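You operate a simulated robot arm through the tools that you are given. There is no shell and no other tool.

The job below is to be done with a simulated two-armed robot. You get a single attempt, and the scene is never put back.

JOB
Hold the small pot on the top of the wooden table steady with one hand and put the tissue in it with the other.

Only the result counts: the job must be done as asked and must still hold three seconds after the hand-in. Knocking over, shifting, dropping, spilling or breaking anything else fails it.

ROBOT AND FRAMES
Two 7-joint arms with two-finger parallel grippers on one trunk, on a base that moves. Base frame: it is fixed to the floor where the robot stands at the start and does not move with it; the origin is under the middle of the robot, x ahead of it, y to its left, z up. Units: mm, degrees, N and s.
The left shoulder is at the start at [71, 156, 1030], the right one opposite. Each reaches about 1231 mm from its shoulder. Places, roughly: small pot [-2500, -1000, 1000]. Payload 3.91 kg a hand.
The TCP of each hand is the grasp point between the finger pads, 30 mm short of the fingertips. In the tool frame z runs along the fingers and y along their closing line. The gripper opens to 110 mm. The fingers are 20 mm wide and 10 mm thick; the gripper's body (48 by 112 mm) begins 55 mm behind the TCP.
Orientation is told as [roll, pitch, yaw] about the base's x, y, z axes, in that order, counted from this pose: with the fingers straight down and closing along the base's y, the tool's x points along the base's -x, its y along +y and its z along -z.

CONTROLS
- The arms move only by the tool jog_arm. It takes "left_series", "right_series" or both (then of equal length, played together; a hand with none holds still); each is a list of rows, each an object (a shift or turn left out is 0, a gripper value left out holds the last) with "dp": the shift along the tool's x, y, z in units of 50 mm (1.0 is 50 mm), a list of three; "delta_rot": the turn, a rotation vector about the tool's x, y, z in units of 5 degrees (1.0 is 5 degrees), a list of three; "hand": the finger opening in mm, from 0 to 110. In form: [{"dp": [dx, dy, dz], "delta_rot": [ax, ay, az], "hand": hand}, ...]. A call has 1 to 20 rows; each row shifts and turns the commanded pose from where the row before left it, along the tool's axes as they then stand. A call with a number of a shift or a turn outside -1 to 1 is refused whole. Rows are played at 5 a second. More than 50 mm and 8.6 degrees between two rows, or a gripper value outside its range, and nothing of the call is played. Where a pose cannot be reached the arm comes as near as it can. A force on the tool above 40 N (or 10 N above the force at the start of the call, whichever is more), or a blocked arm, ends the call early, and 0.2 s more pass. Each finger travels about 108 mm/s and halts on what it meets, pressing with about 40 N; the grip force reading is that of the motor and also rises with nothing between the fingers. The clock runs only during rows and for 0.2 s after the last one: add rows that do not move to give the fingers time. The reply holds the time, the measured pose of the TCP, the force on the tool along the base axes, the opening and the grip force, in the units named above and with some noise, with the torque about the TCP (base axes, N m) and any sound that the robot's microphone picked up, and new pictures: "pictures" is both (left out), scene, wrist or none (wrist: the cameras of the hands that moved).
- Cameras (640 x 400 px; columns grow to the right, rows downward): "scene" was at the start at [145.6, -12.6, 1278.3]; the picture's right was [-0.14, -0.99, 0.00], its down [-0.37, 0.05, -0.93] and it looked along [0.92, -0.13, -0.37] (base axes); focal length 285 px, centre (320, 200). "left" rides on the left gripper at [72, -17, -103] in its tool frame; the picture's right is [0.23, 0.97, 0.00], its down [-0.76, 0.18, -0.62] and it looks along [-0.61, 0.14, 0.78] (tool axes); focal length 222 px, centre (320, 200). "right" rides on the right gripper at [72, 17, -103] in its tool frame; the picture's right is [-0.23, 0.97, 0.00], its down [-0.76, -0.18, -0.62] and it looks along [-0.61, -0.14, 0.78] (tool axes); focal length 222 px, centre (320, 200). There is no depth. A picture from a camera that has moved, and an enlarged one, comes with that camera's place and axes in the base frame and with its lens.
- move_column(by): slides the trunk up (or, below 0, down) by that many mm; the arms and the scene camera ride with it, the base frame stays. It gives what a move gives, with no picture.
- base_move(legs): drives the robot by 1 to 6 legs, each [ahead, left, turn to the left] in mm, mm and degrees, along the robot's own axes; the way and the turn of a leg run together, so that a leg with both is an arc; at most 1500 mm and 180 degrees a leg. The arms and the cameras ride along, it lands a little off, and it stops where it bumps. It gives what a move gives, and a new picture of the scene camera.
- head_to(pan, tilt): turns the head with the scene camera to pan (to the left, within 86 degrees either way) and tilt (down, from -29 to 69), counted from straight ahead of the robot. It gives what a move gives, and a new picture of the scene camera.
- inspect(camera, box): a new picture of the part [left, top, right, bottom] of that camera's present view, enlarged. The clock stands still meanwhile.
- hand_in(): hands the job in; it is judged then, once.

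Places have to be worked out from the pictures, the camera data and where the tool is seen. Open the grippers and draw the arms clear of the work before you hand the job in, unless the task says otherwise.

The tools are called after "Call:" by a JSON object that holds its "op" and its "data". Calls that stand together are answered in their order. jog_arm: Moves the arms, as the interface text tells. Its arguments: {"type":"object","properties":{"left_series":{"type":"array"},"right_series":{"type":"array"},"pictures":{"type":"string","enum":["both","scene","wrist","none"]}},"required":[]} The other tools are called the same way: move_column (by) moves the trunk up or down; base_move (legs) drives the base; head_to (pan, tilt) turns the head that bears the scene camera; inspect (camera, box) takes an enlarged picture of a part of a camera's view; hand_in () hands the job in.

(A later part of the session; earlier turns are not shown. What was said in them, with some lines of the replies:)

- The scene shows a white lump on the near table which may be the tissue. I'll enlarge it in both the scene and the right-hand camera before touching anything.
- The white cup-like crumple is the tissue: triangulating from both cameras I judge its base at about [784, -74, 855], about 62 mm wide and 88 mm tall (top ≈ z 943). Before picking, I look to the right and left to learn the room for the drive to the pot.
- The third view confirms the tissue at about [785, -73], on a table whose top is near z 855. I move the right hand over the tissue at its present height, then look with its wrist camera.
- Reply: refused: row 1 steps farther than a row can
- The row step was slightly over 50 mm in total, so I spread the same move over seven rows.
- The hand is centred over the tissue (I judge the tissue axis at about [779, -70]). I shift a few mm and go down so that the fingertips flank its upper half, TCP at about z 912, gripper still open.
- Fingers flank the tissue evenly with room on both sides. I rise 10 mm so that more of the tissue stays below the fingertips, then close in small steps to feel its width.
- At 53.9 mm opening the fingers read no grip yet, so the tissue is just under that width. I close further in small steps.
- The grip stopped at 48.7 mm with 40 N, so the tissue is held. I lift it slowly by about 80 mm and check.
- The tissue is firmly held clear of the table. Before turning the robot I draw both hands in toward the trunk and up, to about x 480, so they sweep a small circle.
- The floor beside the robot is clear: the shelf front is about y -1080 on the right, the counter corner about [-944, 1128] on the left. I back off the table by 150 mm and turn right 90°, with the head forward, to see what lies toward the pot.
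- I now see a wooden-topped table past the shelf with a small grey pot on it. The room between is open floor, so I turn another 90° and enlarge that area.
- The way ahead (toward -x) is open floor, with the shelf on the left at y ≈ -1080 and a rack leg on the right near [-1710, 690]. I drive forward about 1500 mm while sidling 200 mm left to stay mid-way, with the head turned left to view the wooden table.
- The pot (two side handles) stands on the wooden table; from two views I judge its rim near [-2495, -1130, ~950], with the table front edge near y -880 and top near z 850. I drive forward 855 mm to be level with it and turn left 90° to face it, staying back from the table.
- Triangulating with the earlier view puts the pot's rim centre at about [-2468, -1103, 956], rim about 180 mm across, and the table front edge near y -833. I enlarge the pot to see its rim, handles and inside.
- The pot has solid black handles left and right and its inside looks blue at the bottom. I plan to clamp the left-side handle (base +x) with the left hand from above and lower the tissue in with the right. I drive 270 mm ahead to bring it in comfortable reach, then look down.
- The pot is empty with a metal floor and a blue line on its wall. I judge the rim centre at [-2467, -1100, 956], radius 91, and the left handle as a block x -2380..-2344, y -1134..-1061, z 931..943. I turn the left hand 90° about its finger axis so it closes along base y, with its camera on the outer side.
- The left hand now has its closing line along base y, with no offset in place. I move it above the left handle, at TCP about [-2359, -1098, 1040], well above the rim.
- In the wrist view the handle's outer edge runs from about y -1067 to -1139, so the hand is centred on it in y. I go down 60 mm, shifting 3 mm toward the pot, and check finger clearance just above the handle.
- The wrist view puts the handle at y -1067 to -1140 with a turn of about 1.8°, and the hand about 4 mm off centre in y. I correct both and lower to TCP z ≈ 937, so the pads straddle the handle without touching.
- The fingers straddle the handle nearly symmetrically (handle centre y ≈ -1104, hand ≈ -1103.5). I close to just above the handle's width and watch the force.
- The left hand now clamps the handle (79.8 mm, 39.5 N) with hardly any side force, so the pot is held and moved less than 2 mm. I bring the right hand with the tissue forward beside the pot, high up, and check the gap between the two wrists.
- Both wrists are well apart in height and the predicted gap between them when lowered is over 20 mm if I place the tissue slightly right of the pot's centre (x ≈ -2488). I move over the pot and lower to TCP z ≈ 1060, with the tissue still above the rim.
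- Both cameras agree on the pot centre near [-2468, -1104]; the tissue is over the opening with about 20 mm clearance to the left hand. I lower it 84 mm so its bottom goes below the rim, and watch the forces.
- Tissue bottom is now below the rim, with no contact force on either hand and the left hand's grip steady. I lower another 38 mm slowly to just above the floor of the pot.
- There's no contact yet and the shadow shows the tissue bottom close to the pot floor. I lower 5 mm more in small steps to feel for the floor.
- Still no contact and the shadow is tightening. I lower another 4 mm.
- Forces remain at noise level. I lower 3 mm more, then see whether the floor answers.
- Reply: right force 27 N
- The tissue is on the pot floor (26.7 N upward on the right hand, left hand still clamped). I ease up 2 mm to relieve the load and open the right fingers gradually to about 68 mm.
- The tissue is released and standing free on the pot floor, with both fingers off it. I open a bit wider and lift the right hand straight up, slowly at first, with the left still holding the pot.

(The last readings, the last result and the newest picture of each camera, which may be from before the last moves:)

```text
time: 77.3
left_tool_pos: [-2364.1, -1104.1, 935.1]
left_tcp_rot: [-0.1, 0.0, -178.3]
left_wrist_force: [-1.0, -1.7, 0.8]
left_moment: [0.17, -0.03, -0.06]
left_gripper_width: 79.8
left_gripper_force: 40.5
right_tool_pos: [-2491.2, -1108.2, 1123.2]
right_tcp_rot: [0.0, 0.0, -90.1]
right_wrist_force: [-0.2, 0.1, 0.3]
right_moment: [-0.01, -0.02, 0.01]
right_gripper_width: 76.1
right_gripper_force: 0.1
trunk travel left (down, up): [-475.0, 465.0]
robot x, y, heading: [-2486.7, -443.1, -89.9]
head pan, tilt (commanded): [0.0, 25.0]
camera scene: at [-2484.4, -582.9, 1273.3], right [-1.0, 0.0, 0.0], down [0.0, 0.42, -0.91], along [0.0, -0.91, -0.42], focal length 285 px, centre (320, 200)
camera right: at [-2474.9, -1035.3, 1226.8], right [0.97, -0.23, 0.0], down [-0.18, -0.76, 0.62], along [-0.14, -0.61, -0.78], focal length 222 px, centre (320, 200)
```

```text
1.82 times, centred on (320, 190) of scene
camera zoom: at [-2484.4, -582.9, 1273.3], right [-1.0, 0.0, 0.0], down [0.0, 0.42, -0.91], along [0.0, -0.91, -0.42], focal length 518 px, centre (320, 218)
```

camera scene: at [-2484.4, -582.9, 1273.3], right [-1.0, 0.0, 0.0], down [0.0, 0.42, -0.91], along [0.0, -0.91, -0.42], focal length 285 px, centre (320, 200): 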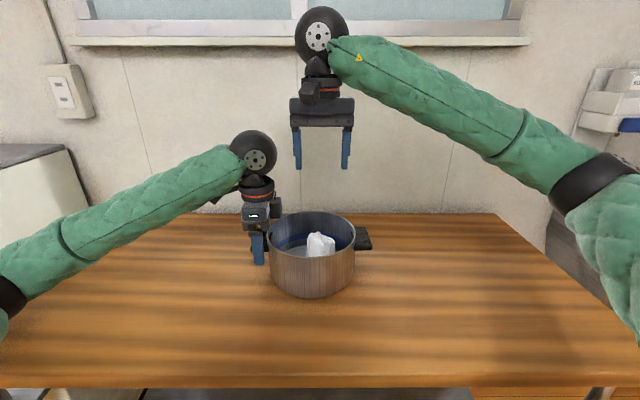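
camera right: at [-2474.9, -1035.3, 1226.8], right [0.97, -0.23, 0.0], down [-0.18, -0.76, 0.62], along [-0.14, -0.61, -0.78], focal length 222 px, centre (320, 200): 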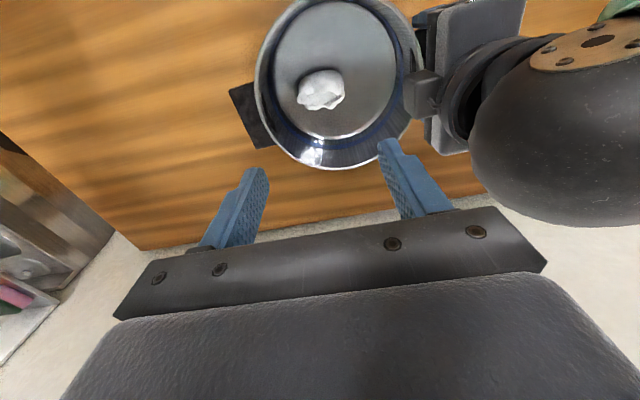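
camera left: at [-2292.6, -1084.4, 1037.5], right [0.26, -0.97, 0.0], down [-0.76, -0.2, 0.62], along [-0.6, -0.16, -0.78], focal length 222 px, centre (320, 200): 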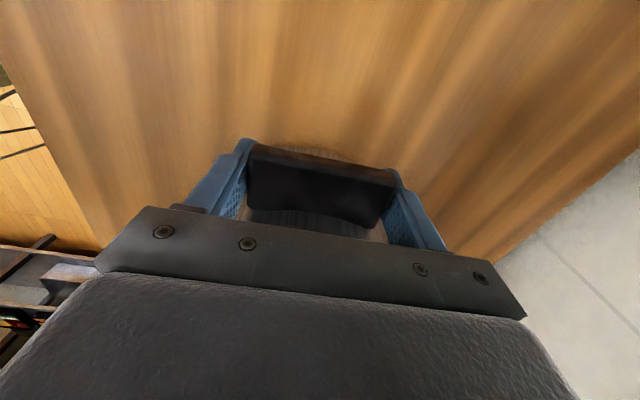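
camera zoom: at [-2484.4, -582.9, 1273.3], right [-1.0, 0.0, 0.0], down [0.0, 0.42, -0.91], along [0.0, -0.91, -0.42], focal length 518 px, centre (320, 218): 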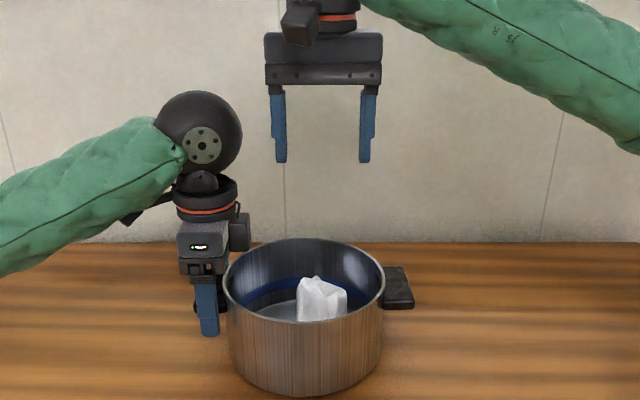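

The tissue stands inside the pot and the right hand is clear. I move the right hand back and away to the right, then release the left hand from the handle and raise it straight up.

Call:
{"op": "jog_arm", "data": {"right_series": [{"dp": [0.7, -0.65, -0.05]}, {"dp": [0.7, -0.65, -0.05]}, {"dp": [0.7, -0.65, -0.05]}, {"dp": [0.7, -0.65, -0.05]}, {"dp": [0.7, -0.65, -0.05]}, {}], "pictures": "scene"}}

Call:
{"op": "jog_arm", "data": {"left_series": [{"hand": 84}, {"hand": 92}, {"hand": 108}, {}, {}], "pictures": "both"}}

Call:
{"op": "inspect", "data": {"camera": "left", "box": [180, 60, 460, 235]}}

```text
time: 78.7
left_tool_pos: [-2364.2, -1102.7, 935.2]
left_tcp_rot: [-0.1, 0.0, -178.3]
left_wrist_force: [3.0, -0.9, 1.7]
left_moment: [0.17, 0.69, 0.12]
left_gripper_width: 79.8
left_gripper_force: 39.7
right_tool_pos: [-2651.8, -932.1, 1132.9]
right_tcp_rot: [0.0, -0.1, -90.0]
right_wrist_force: [-0.3, -1.0, 0.1]
right_moment: [0.0, 0.02, 0.0]
right_gripper_width: 76.0
right_gripper_force: 0.0
trunk travel left (down, up): [-475.0, 465.0]
robot x, y, heading: [-2487.3, -437.2, -90.1]
head pan, tilt (commanded): [0.0, 25.0]
camera scene: at [-2484.1, -582.9, 1273.4], right [-1.0, 0.0, 0.0], down [0.0, 0.42, -0.91], along [0.0, -0.91, -0.42], focal length 285 px, centre (320, 200)
```

scene: 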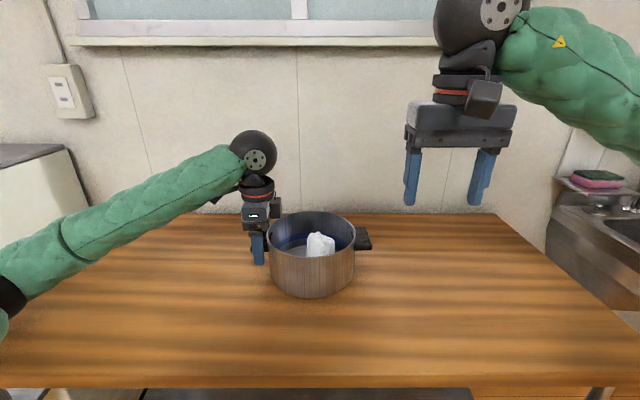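

```text
time: 79.9
left_tool_pos: [-2364.7, -1102.6, 935.5]
left_tcp_rot: [-0.2, -0.1, -178.4]
left_wrist_force: [0.3, -0.7, 0.6]
left_moment: [0.03, 0.0, -0.02]
left_gripper_width: 107.9
left_gripper_force: 0.0
right_tool_pos: [-2653.2, -932.8, 1132.5]
right_tcp_rot: [0.0, 0.0, -90.2]
right_wrist_force: [0.1, -0.9, -0.4]
right_moment: [0.0, -0.02, -0.01]
right_gripper_width: 76.0
right_gripper_force: 0.1
trunk travel left (down, up): [-475.0, 465.0]
robot x, y, heading: [-2483.7, -441.0, -90.3]
head pan, tilt (commanded): [0.0, 25.0]
camera scene: at [-2484.5, -582.9, 1273.3], right [-1.0, 0.0, 0.0], down [0.0, 0.42, -0.91], along [0.0, -0.91, -0.42], focal length 285 px, centre (320, 200)
camera left: at [-2292.5, -1084.3, 1037.5], right [0.25, -0.97, 0.0], down [-0.76, -0.2, 0.62], along [-0.6, -0.16, -0.78], focal length 222 px, centre (320, 200)
```

scene: 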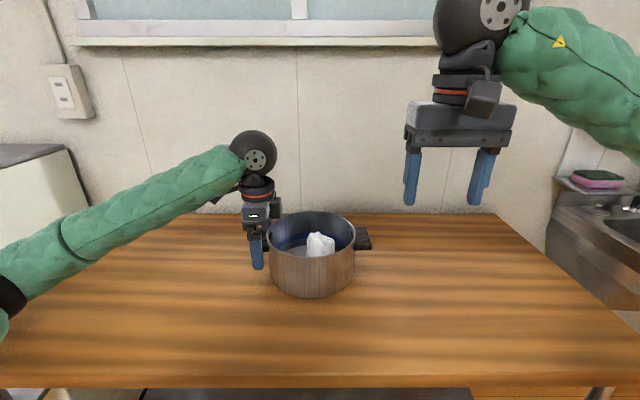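
left: 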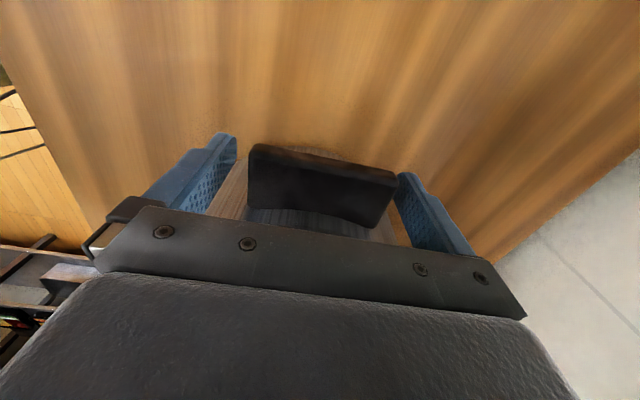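

```text
2.29 times, centred on (320, 148) of left
camera zoom: at [-2292.5, -1084.3, 1037.5], right [0.25, -0.97, 0.0], down [-0.76, -0.2, 0.62], along [-0.6, -0.16, -0.78], focal length 508 px, centre (320, 320)
```

zoom: 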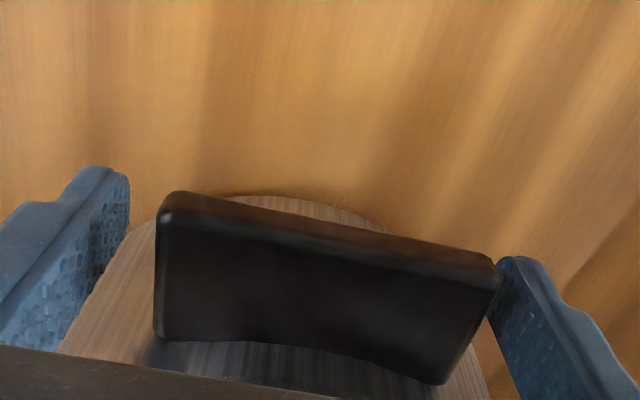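

The left fingers are clear of the handle on both sides. I raise the left hand straight up 150 mm, then draw it back and to the left, opening the right gripper fully as well.

Call:
{"op": "jog_arm", "data": {"left_series": [{"dp": [0, 0, -0.2], "hand": 110}, {"dp": [0, 0, -0.3]}, {"dp": [0, 0, -0.5]}, {"dp": [0, 0, -0.6]}, {"dp": [0, 0, -0.7]}, {"dp": [0, 0, -0.7]}, {"dp": [0.4, -0.7, -0.1]}, {"dp": [0.4, -0.7, -0.1]}, {"dp": [0.4, -0.7, -0.1]}, {"dp": [0.4, -0.7, -0.1]}, {}], "right_series": [{"hand": 110}, {}, {}, {}, {}, {}, {}, {}, {}, {}, {}], "pictures": "scene"}}

Call:
{"op": "head_to", "data": {"pan": 0, "tilt": 45}}

Call:
{"op": "inspect", "data": {"camera": "scene", "box": [220, 60, 400, 190]}}

```text
time: 82.3
left_tool_pos: [-2284.6, -960.1, 1105.8]
left_tcp_rot: [-0.1, 0.0, -178.4]
left_wrist_force: [-0.2, -0.1, -0.9]
left_moment: [0.03, 0.02, 0.02]
left_gripper_width: 110.1
left_gripper_force: 0.2
right_tool_pos: [-2652.6, -933.9, 1131.8]
right_tcp_rot: [0.0, 0.0, -90.2]
right_wrist_force: [0.5, -0.6, 1.1]
right_moment: [-0.01, 0.01, 0.0]
right_gripper_width: 110.2
right_gripper_force: 0.1
trunk travel left (down, up): [-475.0, 465.0]
robot x, y, heading: [-2483.0, -438.7, -90.1]
head pan, tilt (commanded): [0.0, 25.0]
camera scene: at [-2484.8, -583.5, 1273.2], right [-1.0, 0.0, 0.0], down [0.0, 0.42, -0.91], along [0.0, -0.91, -0.42], focal length 285 px, centre (320, 200)
```

scene: 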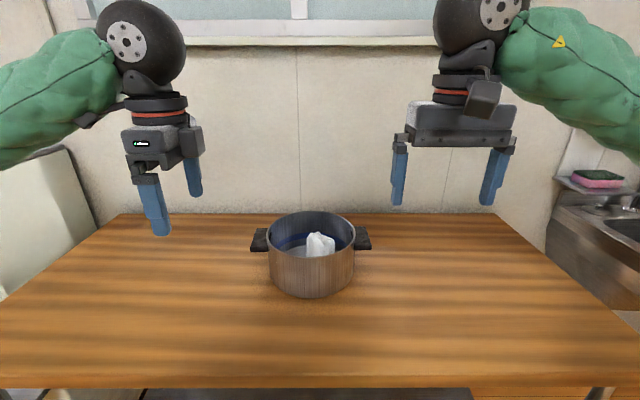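

```text
time: 83.1
left_tool_pos: [-2284.4, -960.1, 1104.9]
left_tcp_rot: [-0.2, -0.1, -178.4]
left_wrist_force: [0.2, -0.5, 0.2]
left_moment: [-0.02, 0.02, 0.01]
left_gripper_width: 110.0
left_gripper_force: 0.0
right_tool_pos: [-2652.7, -932.3, 1133.3]
right_tcp_rot: [-0.1, -0.1, -90.1]
right_wrist_force: [-0.6, 0.3, 0.5]
right_moment: [0.01, -0.01, 0.0]
right_gripper_width: 109.9
right_gripper_force: 0.0
trunk travel left (down, up): [-475.0, 465.0]
robot x, y, heading: [-2489.6, -439.4, -90.0]
head pan, tilt (commanded): [0.0, 45.0]
camera scene: at [-2484.5, -572.1, 1242.8], right [-1.0, 0.0, 0.0], down [0.0, 0.71, -0.71], along [0.0, -0.71, -0.71], focal length 285 px, centre (320, 200)
```

scene: 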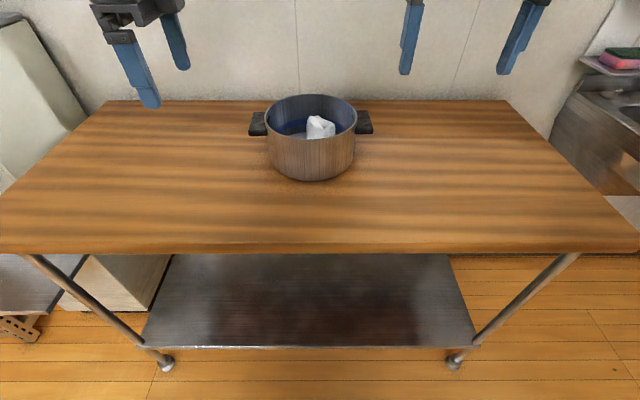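

```text
3.08 times, centred on (310, 125) of scene
camera zoom: at [-2484.5, -572.1, 1242.8], right [-1.0, 0.0, 0.0], down [0.0, 0.71, -0.71], along [0.0, -0.71, -0.71], focal length 877 px, centre (351, 431)
```

zoom: 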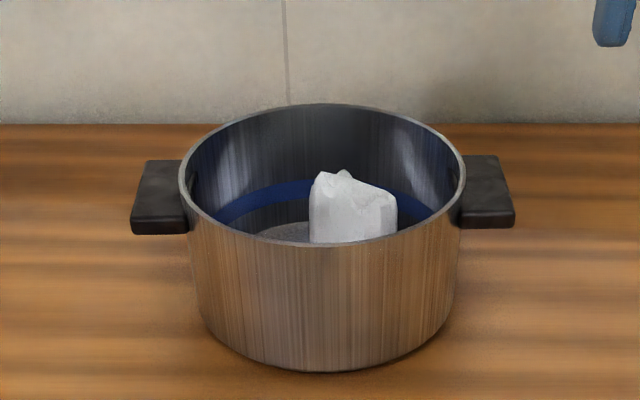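

The tissue stands inside the upright pot and nothing else has been touched. I draw both hands back another 120 mm so that they are well clear, before handing in.

Call:
{"op": "jog_arm", "data": {"left_series": [{"dp": [0, -0.8, 0]}, {"dp": [0, -0.8, 0]}, {"dp": [0, -0.8, 0]}, {}, {}], "right_series": [{"dp": [0.8, 0, 0]}, {"dp": [0.8, 0, 0]}, {"dp": [0.8, 0, 0]}, {}, {}], "pictures": "scene"}}

```text
time: 84.3
left_tool_pos: [-2287.3, -839.1, 1102.7]
left_tcp_rot: [0.0, 0.0, -178.4]
left_wrist_force: [-0.6, 0.4, -0.3]
left_moment: [0.0, 0.0, 0.0]
left_gripper_width: 109.8
left_gripper_force: 0.1
right_tool_pos: [-2651.5, -810.4, 1136.2]
right_tcp_rot: [0.0, 0.0, -90.1]
right_wrist_force: [-0.7, 0.4, -0.2]
right_moment: [-0.01, -0.02, -0.02]
right_gripper_width: 109.8
right_gripper_force: 0.0
trunk travel left (down, up): [-475.0, 465.0]
robot x, y, heading: [-2486.5, -441.1, -89.9]
head pan, tilt (commanded): [0.0, 45.0]
camera scene: at [-2484.2, -571.4, 1242.9], right [-1.0, 0.0, 0.0], down [0.0, 0.71, -0.71], along [0.0, -0.71, -0.71], focal length 285 px, centre (320, 200)
```

scene: 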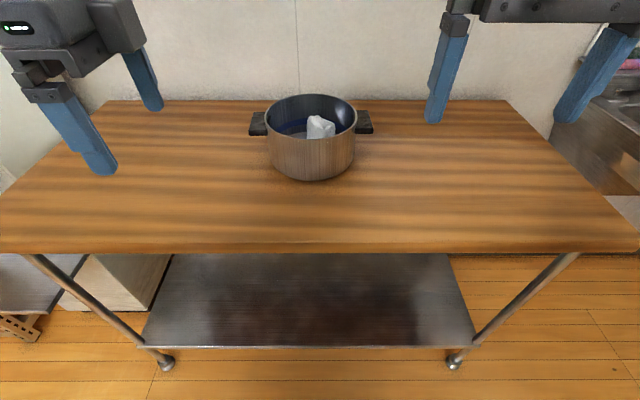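

The latest picture shows the pot upright in its place with the tissue inside. Both grippers are open and clear, so I hand the job in.

Call:
{"op": "hand_in", "data": {}}

```text
The job is handed in.
```

The tissue is in the small pot on the wooden table, and the job is handed in. I have not seen the verdict, only that the hand-in was accepted.

- **Holding the pot:** the left hand clamped the pot's left handle at about 40 N from before the tissue went in until after the right hand had left. Closing on the handle moved the pot by under 2 mm, as far as I could judge from the wrist camera.
- **Placing the tissue:** the right hand lowered it until it touched the pot floor, then let go. It stands slightly right of the pot's centre, so that the two hands stayed clear of each other.
- **At hand-in:** the last picture shows the pot upright with the tissue inside. Both grippers are open and drawn back, and I saw nothing else touched or moved.
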